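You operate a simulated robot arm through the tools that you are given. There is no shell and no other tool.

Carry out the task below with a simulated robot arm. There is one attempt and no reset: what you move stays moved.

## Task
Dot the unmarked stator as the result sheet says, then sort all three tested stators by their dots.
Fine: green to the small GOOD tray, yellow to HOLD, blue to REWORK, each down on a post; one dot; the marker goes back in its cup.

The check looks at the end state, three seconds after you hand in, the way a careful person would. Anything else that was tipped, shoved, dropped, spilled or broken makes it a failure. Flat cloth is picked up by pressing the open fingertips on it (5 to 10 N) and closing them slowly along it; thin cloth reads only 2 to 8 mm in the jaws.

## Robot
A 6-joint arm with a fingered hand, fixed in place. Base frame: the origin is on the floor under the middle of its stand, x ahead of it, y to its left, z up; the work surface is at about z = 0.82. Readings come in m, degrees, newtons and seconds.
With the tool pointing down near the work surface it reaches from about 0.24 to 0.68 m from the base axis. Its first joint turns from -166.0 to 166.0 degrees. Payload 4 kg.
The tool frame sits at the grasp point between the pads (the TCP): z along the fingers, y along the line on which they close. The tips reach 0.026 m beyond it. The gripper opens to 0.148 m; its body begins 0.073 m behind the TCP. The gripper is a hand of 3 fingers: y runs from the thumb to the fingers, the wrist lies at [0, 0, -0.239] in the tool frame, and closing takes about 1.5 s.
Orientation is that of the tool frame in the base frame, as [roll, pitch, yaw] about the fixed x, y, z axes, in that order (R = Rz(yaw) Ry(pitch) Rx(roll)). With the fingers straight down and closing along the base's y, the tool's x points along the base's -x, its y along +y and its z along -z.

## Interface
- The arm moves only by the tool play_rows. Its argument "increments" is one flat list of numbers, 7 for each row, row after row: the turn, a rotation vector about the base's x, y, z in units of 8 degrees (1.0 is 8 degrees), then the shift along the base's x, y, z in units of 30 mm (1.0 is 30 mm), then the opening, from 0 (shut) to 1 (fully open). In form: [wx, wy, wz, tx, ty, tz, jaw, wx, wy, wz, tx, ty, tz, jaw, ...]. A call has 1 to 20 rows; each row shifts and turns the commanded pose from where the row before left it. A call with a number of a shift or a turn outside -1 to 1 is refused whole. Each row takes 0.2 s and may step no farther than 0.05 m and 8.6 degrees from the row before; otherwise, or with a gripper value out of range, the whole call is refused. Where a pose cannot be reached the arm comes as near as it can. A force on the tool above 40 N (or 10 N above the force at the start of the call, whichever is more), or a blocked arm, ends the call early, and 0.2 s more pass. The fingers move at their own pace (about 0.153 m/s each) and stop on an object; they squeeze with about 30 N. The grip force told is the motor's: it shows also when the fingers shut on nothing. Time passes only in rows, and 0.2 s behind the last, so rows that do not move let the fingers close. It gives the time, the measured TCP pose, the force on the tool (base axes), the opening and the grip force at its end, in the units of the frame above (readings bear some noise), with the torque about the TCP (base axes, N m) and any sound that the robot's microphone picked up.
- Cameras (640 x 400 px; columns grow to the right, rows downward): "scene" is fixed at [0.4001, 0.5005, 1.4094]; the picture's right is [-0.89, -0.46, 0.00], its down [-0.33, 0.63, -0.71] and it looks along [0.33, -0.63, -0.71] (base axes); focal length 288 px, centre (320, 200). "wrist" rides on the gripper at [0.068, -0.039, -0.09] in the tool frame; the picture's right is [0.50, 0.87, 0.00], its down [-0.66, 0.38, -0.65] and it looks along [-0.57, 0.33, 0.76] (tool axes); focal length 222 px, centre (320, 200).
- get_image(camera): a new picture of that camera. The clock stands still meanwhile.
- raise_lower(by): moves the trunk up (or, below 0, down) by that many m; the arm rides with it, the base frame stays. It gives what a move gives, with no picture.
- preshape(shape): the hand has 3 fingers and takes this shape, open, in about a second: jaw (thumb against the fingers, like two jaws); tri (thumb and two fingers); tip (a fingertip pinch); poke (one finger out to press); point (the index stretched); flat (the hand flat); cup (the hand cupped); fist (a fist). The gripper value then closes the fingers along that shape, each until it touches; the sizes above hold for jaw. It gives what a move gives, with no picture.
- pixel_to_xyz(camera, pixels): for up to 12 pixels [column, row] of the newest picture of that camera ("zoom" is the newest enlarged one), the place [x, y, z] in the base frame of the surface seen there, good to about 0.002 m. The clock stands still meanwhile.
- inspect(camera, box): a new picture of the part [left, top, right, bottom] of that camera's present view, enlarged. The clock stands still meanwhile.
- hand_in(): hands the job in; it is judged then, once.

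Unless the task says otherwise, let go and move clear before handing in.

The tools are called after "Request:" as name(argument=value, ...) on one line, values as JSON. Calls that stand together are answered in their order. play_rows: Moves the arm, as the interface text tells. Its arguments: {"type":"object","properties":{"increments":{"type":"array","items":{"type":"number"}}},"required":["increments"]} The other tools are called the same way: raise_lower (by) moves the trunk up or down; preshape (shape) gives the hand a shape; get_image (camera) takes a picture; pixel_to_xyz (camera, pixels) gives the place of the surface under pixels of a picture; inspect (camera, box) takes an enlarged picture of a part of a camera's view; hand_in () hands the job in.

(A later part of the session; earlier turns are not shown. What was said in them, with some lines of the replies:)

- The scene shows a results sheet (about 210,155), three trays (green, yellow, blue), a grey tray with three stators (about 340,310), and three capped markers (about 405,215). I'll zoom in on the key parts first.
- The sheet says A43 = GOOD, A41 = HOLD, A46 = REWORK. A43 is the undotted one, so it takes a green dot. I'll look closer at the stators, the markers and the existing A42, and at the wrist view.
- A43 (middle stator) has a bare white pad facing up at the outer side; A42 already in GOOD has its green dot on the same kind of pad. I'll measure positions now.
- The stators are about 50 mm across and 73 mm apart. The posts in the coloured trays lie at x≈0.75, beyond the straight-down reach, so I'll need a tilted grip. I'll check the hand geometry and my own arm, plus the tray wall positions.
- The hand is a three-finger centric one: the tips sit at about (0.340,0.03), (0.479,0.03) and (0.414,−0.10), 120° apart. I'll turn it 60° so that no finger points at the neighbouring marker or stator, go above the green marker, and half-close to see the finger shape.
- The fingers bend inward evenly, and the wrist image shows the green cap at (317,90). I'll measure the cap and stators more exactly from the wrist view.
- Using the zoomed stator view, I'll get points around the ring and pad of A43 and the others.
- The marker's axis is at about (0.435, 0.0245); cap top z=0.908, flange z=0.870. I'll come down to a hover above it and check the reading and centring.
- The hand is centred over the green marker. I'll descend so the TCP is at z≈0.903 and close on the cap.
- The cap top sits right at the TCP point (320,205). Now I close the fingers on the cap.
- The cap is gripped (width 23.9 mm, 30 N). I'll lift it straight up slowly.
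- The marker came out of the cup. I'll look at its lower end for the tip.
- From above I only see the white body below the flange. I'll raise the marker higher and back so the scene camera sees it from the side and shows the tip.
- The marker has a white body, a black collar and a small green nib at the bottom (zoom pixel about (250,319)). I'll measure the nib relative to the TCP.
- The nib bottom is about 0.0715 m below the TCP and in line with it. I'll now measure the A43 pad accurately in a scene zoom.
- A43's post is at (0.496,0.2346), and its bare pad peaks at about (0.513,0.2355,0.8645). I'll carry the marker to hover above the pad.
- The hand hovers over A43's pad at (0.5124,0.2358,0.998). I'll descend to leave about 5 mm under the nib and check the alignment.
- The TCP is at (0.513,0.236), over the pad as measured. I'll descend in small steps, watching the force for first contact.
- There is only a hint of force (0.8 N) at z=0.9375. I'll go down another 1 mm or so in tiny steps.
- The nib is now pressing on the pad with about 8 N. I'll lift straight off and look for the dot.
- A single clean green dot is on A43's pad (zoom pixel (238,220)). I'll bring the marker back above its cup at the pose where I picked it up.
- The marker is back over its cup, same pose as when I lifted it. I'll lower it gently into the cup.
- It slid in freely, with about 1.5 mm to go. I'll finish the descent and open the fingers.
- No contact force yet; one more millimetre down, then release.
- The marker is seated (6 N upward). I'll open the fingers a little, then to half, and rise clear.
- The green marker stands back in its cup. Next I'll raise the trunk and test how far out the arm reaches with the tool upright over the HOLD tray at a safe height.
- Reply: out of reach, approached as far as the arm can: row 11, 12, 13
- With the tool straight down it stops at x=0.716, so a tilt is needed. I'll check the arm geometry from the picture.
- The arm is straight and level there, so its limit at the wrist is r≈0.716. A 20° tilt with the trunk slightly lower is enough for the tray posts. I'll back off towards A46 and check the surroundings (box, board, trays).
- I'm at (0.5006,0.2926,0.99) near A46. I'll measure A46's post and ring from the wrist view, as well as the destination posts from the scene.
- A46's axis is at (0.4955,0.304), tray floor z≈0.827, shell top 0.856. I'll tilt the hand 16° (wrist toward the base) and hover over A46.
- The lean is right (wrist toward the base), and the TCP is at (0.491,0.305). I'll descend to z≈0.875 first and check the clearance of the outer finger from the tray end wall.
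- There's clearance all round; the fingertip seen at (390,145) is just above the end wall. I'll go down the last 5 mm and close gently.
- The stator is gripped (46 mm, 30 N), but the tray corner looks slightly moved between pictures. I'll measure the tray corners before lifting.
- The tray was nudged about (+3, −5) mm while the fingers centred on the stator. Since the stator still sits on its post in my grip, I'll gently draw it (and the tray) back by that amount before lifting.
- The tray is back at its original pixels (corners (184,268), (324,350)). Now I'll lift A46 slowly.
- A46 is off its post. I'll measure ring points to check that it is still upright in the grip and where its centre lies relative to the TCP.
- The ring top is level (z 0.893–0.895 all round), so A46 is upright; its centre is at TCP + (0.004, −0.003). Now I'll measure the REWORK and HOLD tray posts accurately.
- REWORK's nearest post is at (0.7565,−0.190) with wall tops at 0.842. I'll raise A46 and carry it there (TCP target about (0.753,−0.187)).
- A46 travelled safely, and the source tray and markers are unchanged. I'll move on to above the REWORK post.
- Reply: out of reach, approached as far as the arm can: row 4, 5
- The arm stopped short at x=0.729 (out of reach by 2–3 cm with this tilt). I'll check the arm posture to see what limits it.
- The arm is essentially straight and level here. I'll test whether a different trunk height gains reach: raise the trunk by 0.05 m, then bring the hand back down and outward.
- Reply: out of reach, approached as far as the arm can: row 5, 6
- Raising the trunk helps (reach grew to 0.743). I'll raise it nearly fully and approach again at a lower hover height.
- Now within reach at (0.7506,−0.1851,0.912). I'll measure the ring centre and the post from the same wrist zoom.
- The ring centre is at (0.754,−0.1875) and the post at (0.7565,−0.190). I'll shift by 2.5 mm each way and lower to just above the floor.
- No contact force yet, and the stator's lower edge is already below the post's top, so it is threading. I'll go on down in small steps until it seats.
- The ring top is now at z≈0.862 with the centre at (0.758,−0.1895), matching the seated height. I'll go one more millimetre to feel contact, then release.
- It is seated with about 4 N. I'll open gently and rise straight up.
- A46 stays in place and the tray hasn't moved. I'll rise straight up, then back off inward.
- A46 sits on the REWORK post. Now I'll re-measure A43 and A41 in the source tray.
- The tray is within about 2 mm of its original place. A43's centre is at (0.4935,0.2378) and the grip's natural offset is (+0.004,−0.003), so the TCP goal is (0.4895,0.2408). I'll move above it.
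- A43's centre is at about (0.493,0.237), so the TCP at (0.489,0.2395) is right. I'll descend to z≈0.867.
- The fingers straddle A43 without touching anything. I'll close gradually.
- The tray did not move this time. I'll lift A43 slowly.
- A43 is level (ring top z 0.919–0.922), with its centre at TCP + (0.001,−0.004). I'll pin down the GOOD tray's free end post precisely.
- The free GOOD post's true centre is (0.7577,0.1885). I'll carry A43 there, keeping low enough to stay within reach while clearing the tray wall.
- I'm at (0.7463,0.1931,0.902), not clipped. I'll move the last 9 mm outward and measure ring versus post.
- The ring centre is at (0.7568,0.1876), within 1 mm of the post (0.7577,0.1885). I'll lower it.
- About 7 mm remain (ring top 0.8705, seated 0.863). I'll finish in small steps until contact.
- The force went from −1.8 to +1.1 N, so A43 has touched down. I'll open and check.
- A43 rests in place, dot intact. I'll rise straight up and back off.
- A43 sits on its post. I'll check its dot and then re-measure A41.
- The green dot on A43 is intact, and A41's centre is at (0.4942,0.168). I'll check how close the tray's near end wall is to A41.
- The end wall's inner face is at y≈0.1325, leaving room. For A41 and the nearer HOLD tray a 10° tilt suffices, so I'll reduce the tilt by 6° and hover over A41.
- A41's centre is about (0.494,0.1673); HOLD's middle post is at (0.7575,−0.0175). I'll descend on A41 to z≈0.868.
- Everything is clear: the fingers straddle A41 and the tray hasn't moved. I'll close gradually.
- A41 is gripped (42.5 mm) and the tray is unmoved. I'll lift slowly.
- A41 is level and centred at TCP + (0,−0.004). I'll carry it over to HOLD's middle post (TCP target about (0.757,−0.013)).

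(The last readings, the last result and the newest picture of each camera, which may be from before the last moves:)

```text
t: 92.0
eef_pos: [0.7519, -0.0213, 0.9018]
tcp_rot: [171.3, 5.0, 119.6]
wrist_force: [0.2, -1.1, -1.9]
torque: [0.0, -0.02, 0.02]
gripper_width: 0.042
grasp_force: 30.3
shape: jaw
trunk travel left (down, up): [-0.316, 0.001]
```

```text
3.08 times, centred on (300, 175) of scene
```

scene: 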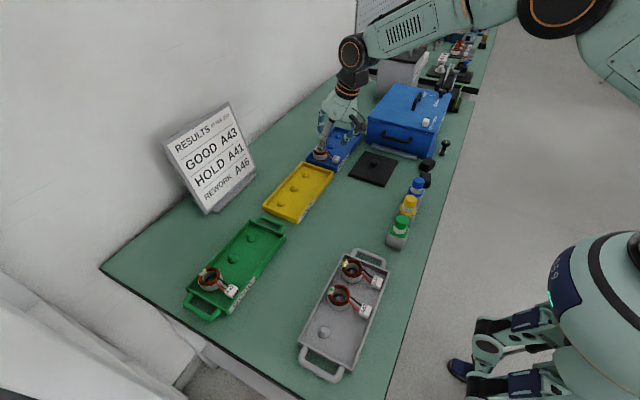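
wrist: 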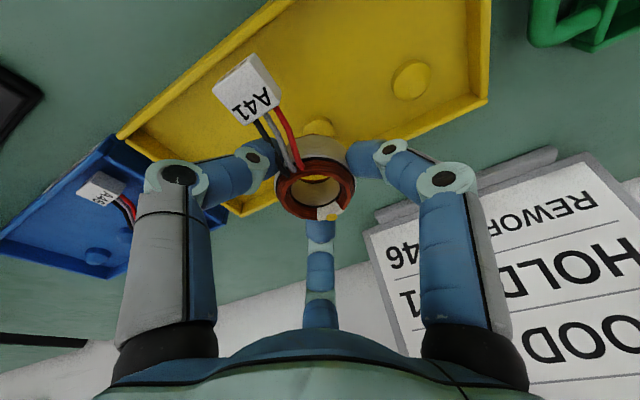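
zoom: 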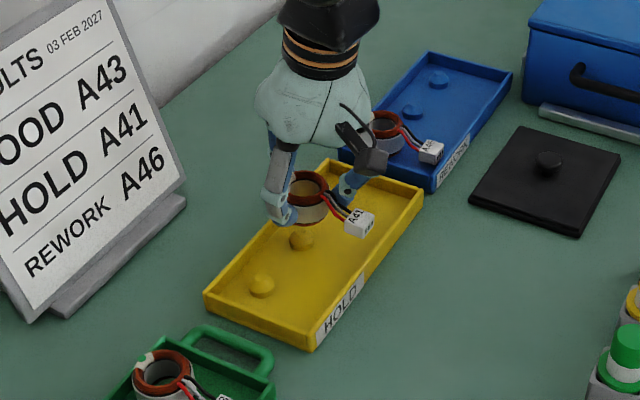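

The ring centre is at (0.7535,−0.025); the post is at (0.7575,−0.0175). I'll correct by (+4, +7.5) mm and re-measure.

Request:
play_rows(increments=[0, 0, 0, 0.07, 0.13, 0, 0.1, 0, 0, 0, 0.065, 0.12, 0, 0.1, 0, 0, 0, 0, 0, 0, 0.1])

Request:
get_image(camera="wrist")

Request:
pixel_to_xyz(camera="wrist", pixels=[[288, 192], [345, 190], [305, 175], [328, 214], [341, 204], [284, 200], [330, 174], [300, 210]])

Request:
inspect(camera="wrist", box=[260, 90, 380, 230])

```text
t: 92.8
eef_pos: [0.7554, -0.0144, 0.9028]
tcp_rot: [171.4, 5.0, 119.6]
wrist_force: [0.5, 0.8, -2.1]
torque: [-0.02, -0.02, 0.0]
gripper_width: 0.0425
grasp_force: 29.8
shape: jaw
trunk travel left (down, up): [-0.316, 0.001]
```

```text
taken
```

wrist: 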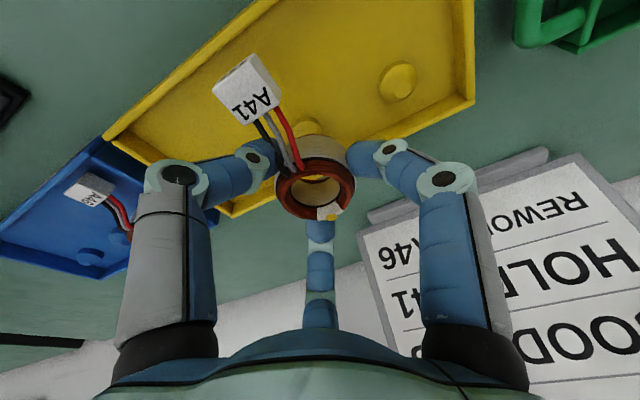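

```text
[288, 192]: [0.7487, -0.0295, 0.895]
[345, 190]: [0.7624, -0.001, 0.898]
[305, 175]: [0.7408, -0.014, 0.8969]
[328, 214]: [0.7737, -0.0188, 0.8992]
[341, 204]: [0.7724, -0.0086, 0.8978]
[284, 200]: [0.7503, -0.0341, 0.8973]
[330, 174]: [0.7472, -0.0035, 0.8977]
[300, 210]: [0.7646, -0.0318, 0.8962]
```

```text
2.86 times, centred on (320, 160) of wrist
```

zoom: 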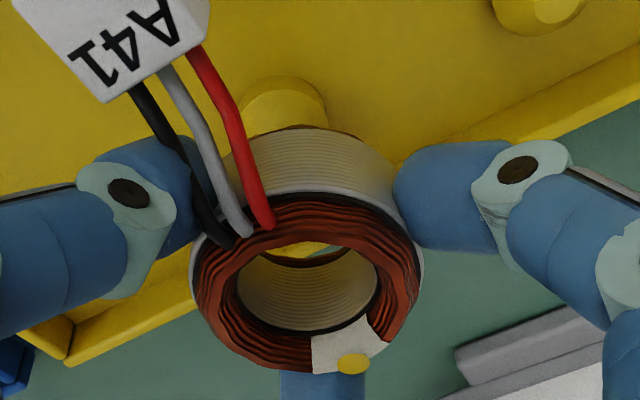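

The ring is now over the post (0.7573,−0.0169 versus 0.7575,−0.0175). I'll lower it.

Request:
play_rows(increments=[0, 0, 0, 0, -0.02, -0.1, 0.1, 0, 0, 0, 0, 0, -0.15, 0.1, 0, 0, 0, 0, 0, -0.2, 0.1, 0, 0, 0, 0, 0, -0.2, 0.1, 0, 0, 0, 0, 0, -0.12, 0.1, 0, 0, 0, 0, 0, -0.1, 0.1, 0, 0, 0, 0, 0, 0, 0.1])

Request:
get_image(camera="wrist")

Request:
pixel_to_xyz(camera="wrist", pixels=[[288, 192], [345, 190], [305, 175], [328, 214], [341, 204], [284, 200], [330, 174], [300, 210]])

Request:
inspect(camera="scene", box=[240, 130, 340, 230])

```text
t: 94.4
eef_pos: [0.7558, -0.0139, 0.8756]
tcp_rot: [171.2, 5.1, 119.5]
wrist_force: [0.5, 0.5, -1.1]
torque: [-0.04, -0.02, 0.01]
gripper_width: 0.0424
grasp_force: 30.1
shape: jaw
trunk travel left (down, up): [-0.316, 0.001]
```

```text
taken
```

wrist: 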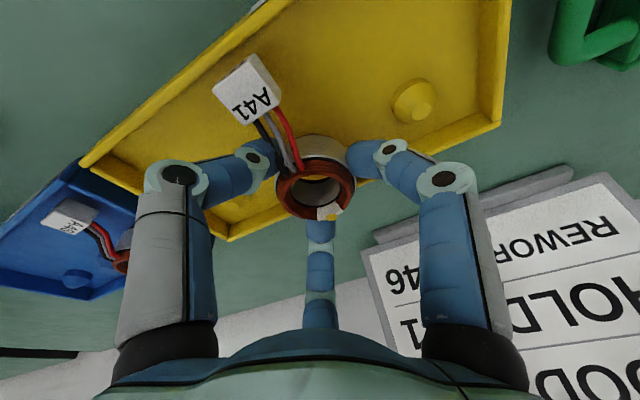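

```text
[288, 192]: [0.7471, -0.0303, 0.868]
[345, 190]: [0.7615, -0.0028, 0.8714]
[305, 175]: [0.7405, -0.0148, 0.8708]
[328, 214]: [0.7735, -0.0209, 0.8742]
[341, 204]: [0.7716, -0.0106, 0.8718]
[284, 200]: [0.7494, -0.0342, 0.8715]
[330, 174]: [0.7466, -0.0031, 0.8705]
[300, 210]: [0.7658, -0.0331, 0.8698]
```

```text
4.00 times, centred on (290, 180) of scene
```

zoom: 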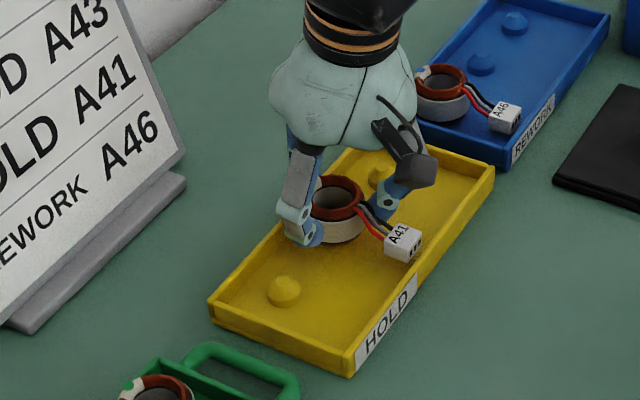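

About 8 mm left. I'll ease down to contact.

Request:
play_rows(increments=[0, 0, 0, 0, 0, -0.08, 0.1, 0, 0, 0, 0, 0, -0.06, 0.1, 0, 0, 0, 0, 0, -0.05, 0.1, 0, 0, 0, 0, 0, -0.03, 0.1, 0, 0, 0, 0, 0, 0, 0.1])

```text
t: 95.6
eef_pos: [0.7551, -0.014, 0.8713]
tcp_rot: [171.2, 5.0, 119.6]
wrist_force: [-0.1, -0.1, -1.3]
torque: [-0.03, 0.0, 0.0]
gripper_width: 0.0426
grasp_force: 29.7
shape: jaw
trunk travel left (down, up): [-0.316, 0.001]
```

Request:
play_rows(increments=[0, 0, 0, 0, 0, -0.03, 0.1, 0, 0, 0, 0, 0, -0.03, 0.1, 0, 0, 0, 0, 0, 0, 0.1])

```text
t: 96.4
eef_pos: [0.7553, -0.0141, 0.8691]
tcp_rot: [171.3, 5.0, 119.6]
wrist_force: [0.2, -0.5, 0.0]
torque: [0.04, 0.01, -0.02]
gripper_width: 0.0422
grasp_force: 30.3
shape: jaw
trunk travel left (down, up): [-0.316, 0.001]
```

Request:
play_rows(increments=[0, 0, 0, 0, 0, -0.03, 0.1, 0, 0, 0, 0, 0, 0, 0.1])

Request:
get_image(camera="wrist")

Request:
pixel_to_xyz(camera="wrist", pixels=[[288, 192], [345, 190], [305, 175], [328, 214], [341, 204], [284, 200], [330, 174], [300, 210]])

```text
t: 97.0
eef_pos: [0.7554, -0.015, 0.8683]
tcp_rot: [171.3, 4.9, 119.7]
wrist_force: [0.2, -1.0, 4.6]
torque: [-0.04, 0.07, 0.01]
gripper_width: 0.0424
grasp_force: 30.1
shape: jaw
trunk travel left (down, up): [-0.316, 0.001]
```

```text
taken
```

wrist: 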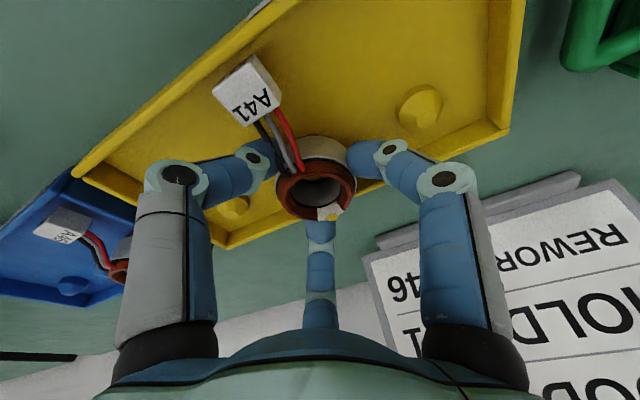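

```text
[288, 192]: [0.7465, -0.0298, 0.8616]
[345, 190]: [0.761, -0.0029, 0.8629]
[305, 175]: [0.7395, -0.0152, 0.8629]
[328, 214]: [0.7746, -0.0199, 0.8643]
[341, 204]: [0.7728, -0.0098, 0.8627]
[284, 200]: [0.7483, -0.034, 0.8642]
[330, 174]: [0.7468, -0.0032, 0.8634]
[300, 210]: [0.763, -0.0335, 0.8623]
```

A41 is seated: the ring top is at 0.863 and the contact force is 4.6 N. I'll open and check.

Request:
play_rows(increments=[0, 0, 0, 0, 0, 0.02, 0.3, 0, 0, 0, 0, 0, 0, 0.36, 0, 0, 0, 0, 0, 0, 0.42, 0, 0, 0, 0, 0, 0, 0.44, 0, 0, 0, 0, 0, 0, 0.44])

Request:
inspect(camera="wrist", box=[200, 50, 440, 250])

Request:
inspect(camera="scene", box=[240, 130, 340, 230])

```text
t: 98.2
eef_pos: [0.7555, -0.0142, 0.8673]
tcp_rot: [171.2, 5.0, 119.6]
wrist_force: [-0.4, 0.2, -0.6]
torque: [0.03, -0.01, -0.02]
gripper_width: 0.0645
grasp_force: 0.1
shape: jaw
trunk travel left (down, up): [-0.316, 0.001]
```

```text
2.00 times, centred on (320, 150) of wrist
```

zoom: 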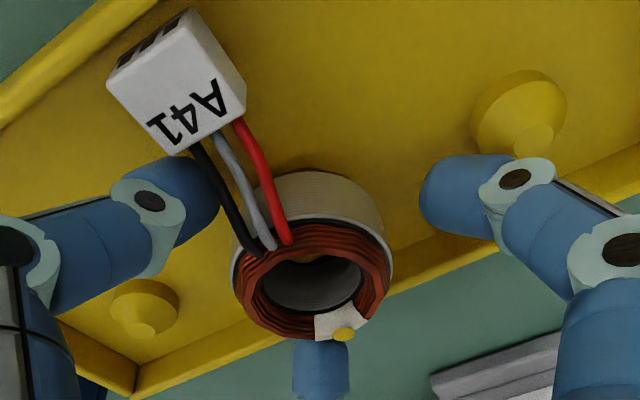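

```text
4.00 times, centred on (290, 180) of scene
```

zoom: 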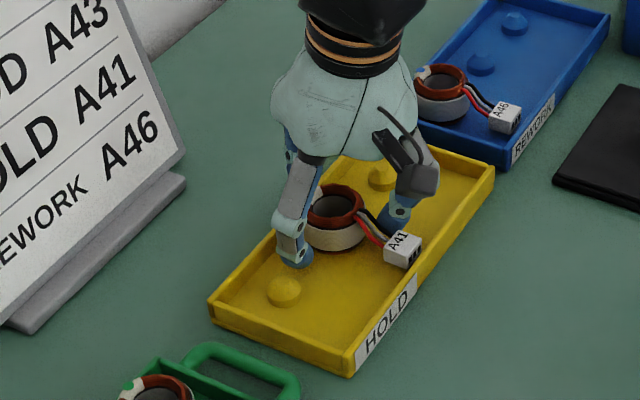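

The fingers are clear of A41 all round. I'll rise straight up, then retreat to a free area above the table.

Request:
play_rows(increments=[0, 0, 0, 0, 0, 0.2, 0.44, 0, 0, 0, 0, 0, 0.3, 0.44, 0, 0, 0, 0, 0, 0.4, 0.44, 0, 0, 0, 0, 0, 0.4, 0.44, 0, 0, 0, -0.3, 0, 0.5, 0.44, 0, 0, 0, -0.6, 0, 0.6, 0.44, 0, 0, 0, -0.8, 0, 0.6, 0.44, 0, 0, 0, -0.8, 0, 0.8, 0.44, 0, 0.5, 0, -0.8, -0.2, 0.8, 0.44, 0, 0.5, 0, -0.8, -0.3, 0.8, 0.44, 0, 0.25, 0, -0.8, -0.3, 0.8, 0.5, 0, 0, 0, -0.8, -0.3, 0.6, 0.5, 0, 0, 0, -0.8, -0.3, 0.6, 0.5, 0, 0, 0, -0.8, -0.3, 0.4, 0.5])

Request:
get_image(camera="scene")

Request:
get_image(camera="wrist")

```text
t: 101.2
eef_pos: [0.5349, -0.0656, 1.1014]
tcp_rot: [-180.0, 0.0, 120.0]
wrist_force: [-0.6, 0.0, -0.7]
torque: [0.0, -0.01, -0.02]
gripper_width: 0.0733
grasp_force: 0.0
shape: jaw
trunk travel left (down, up): [-0.316, 0.001]
```

```text
taken
```

scene: 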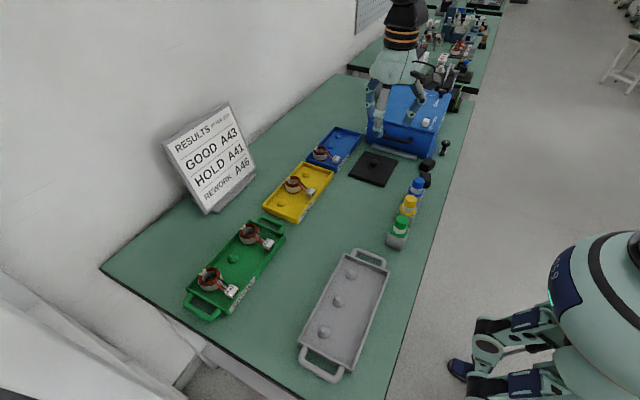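

```text
taken
```

wrist: 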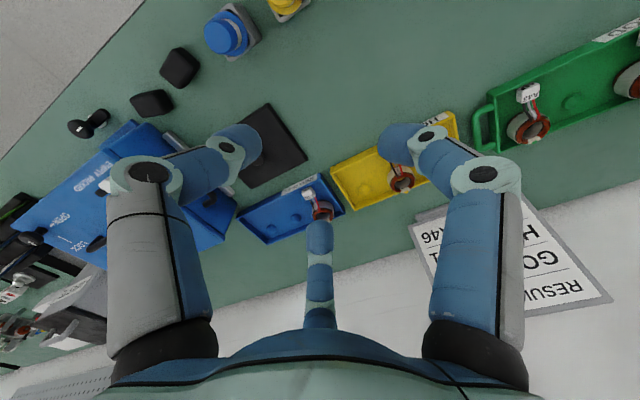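

All three stators appear placed. I'll inspect each closely, plus the markers and the source tray.

Request:
inspect(camera="scene", box=[180, 205, 290, 325])

Request:
inspect(camera="scene", box=[260, 125, 360, 225])

Request:
inspect(camera="scene", box=[290, 240, 410, 390])

Request:
inspect(camera="scene", box=[370, 130, 470, 260])

Request:
inspect(camera="scene", box=[300, 135, 345, 180])

Request:
pixel_to_xyz(camera="zoom", pixels=[[245, 240], [370, 235], [310, 210], [300, 290], [250, 210], [310, 320]])

```text
3.33 times, centred on (235, 265) of scene
```

zoom: 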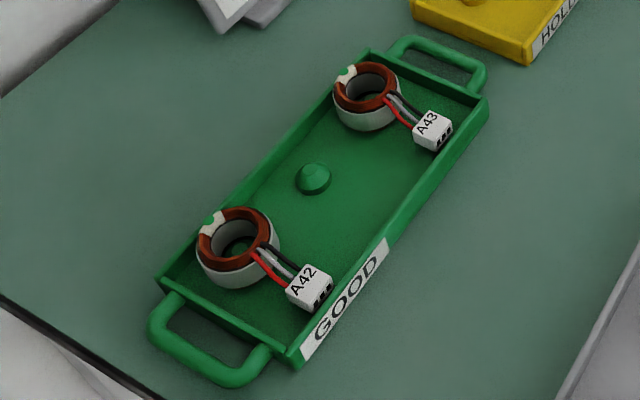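

```text
4.00 times, centred on (310, 175) of scene
```

zoom: 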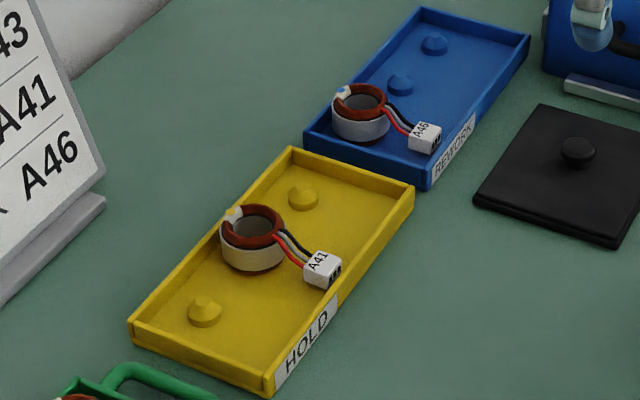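

```text
2.67 times, centred on (350, 315) of scene
```

zoom: 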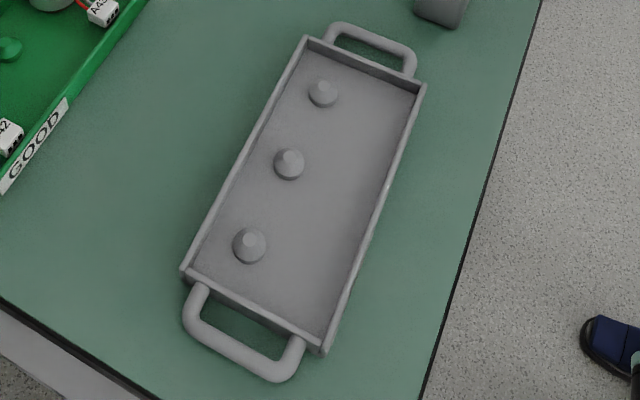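

```text
3.08 times, centred on (420, 195) of scene
```

zoom: 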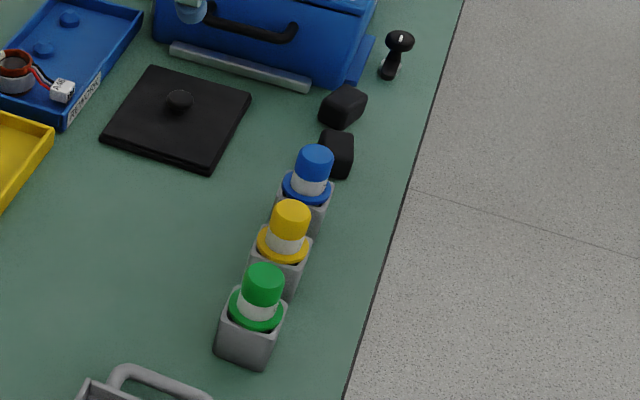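

```text
8.89 times, centred on (322, 158) of scene
```

zoom: 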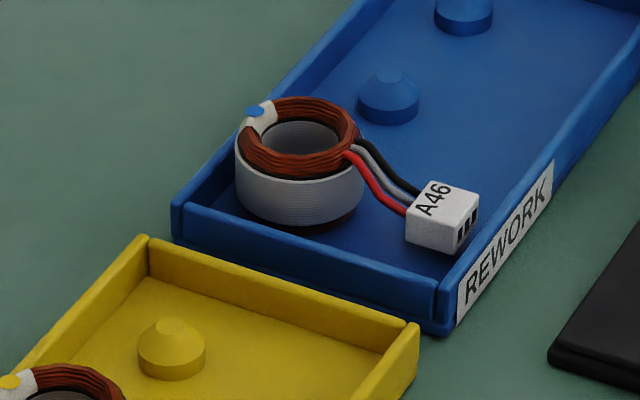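

```text
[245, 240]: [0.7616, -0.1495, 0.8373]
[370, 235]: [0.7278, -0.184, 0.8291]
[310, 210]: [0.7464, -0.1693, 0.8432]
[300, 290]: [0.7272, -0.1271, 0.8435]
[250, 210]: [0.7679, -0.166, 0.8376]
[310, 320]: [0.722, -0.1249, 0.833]
```

All look seated with single dots: green A43 in GOOD, yellow A41 in HOLD, blue A46 in REWORK. I'll verify the ring-top heights as a final seating check.

Request:
pixel_to_xyz(camera="zoom", pixels=[[247, 140], [355, 135], [310, 103], [290, 172], [255, 112], [330, 165]])

Request:
inspect(camera="scene", box=[270, 165, 315, 210])

Request:
pixel_to_xyz(camera="zoom", pixels=[[235, 185], [350, 180], [300, 140], [280, 215], [245, 150], [330, 210]])

Request:
inspect(camera="scene", box=[230, 215, 280, 260])

Request:
pixel_to_xyz(camera="zoom", pixels=[[212, 170], [330, 165], [280, 115], [255, 205], [215, 130], [310, 200]])

```text
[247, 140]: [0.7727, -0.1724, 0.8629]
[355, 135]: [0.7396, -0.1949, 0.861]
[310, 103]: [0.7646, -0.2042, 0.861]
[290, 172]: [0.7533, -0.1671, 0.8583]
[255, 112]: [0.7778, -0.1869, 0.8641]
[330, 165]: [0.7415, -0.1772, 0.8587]
```

```text
8.89 times, centred on (292, 188) of scene
```

zoom: 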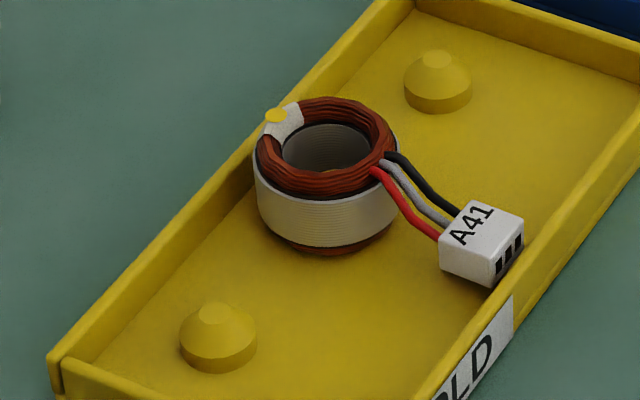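

```text
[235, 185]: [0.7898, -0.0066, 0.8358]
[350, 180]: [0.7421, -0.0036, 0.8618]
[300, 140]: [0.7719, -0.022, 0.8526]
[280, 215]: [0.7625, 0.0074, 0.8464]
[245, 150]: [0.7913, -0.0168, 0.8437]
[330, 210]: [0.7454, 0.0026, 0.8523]
```

```text
8.89 times, centred on (255, 238) of scene
```

zoom: 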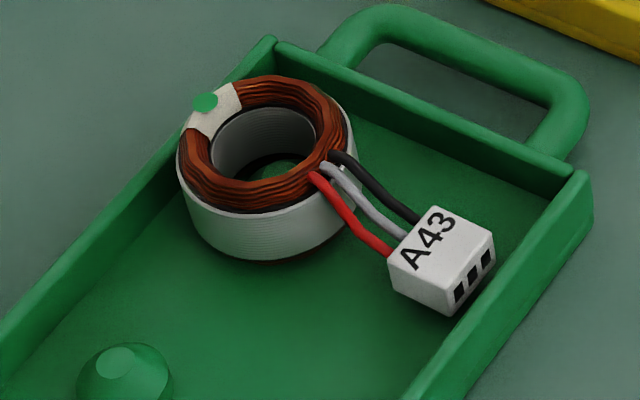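

```text
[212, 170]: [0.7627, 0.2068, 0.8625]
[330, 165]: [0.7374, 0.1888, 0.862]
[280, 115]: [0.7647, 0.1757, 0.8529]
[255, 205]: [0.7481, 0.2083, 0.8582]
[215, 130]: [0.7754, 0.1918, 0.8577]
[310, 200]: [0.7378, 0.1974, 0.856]
```

Request:
inspect(camera="scene", box=[270, 165, 315, 210])

Request:
pixel_to_xyz(camera="zoom", pixels=[[268, 155], [385, 145], [340, 103], [310, 186], [350, 183], [270, 118], [320, 250], [300, 242]])

Request:
inspect(camera="wrist", box=[370, 120, 570, 220])

```text
8.89 times, centred on (292, 188) of scene
```

zoom: 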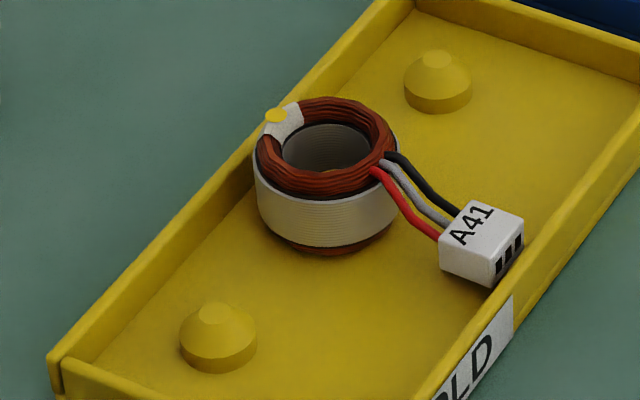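

```text
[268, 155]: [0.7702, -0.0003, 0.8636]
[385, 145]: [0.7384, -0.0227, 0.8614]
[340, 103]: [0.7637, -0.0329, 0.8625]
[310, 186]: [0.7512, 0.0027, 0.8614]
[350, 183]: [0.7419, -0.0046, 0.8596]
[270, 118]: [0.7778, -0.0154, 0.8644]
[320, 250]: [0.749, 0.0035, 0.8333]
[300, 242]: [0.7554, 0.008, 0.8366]
```

```text
3.20 times, centred on (470, 170) of wrist
```

zoom: 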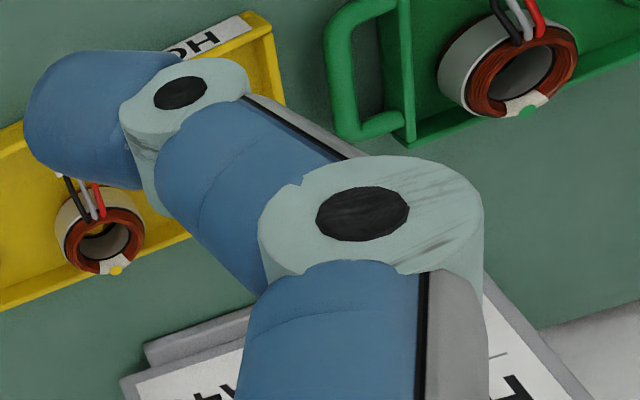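

All three ring tops read 0.860–0.864 (fully seated and level), with one dot each. The markers are standing in their cups and the hand is clear at z=1.10. I'm handing in.

Request:
hand_in()

```text
The job is handed in.
```

I put one green dot on stator A43, as the result sheet says, then sorted all three stators by their dots. The job is handed in, but no result has come back yet.

| Stator | Dot | Tray |
|---|---|---|
| A43 | green (new) | GOOD, next to A42 |
| A41 | yellow | HOLD, middle post |
| A46 | blue | REWORK, end post |

- **Seating:** all three are down on posts and upright. Their tops measured 0.853–0.864 m, against about 0.863 m in the original tray.
- **Marker:** the green marker is back standing in its cup, and the yellow and blue ones were not touched.
- **Grey tray:** closing on A46 nudged it a few millimetres. I drew it back before lifting, so it now sits about 2 mm from where it started. In the pictures nothing else had moved.
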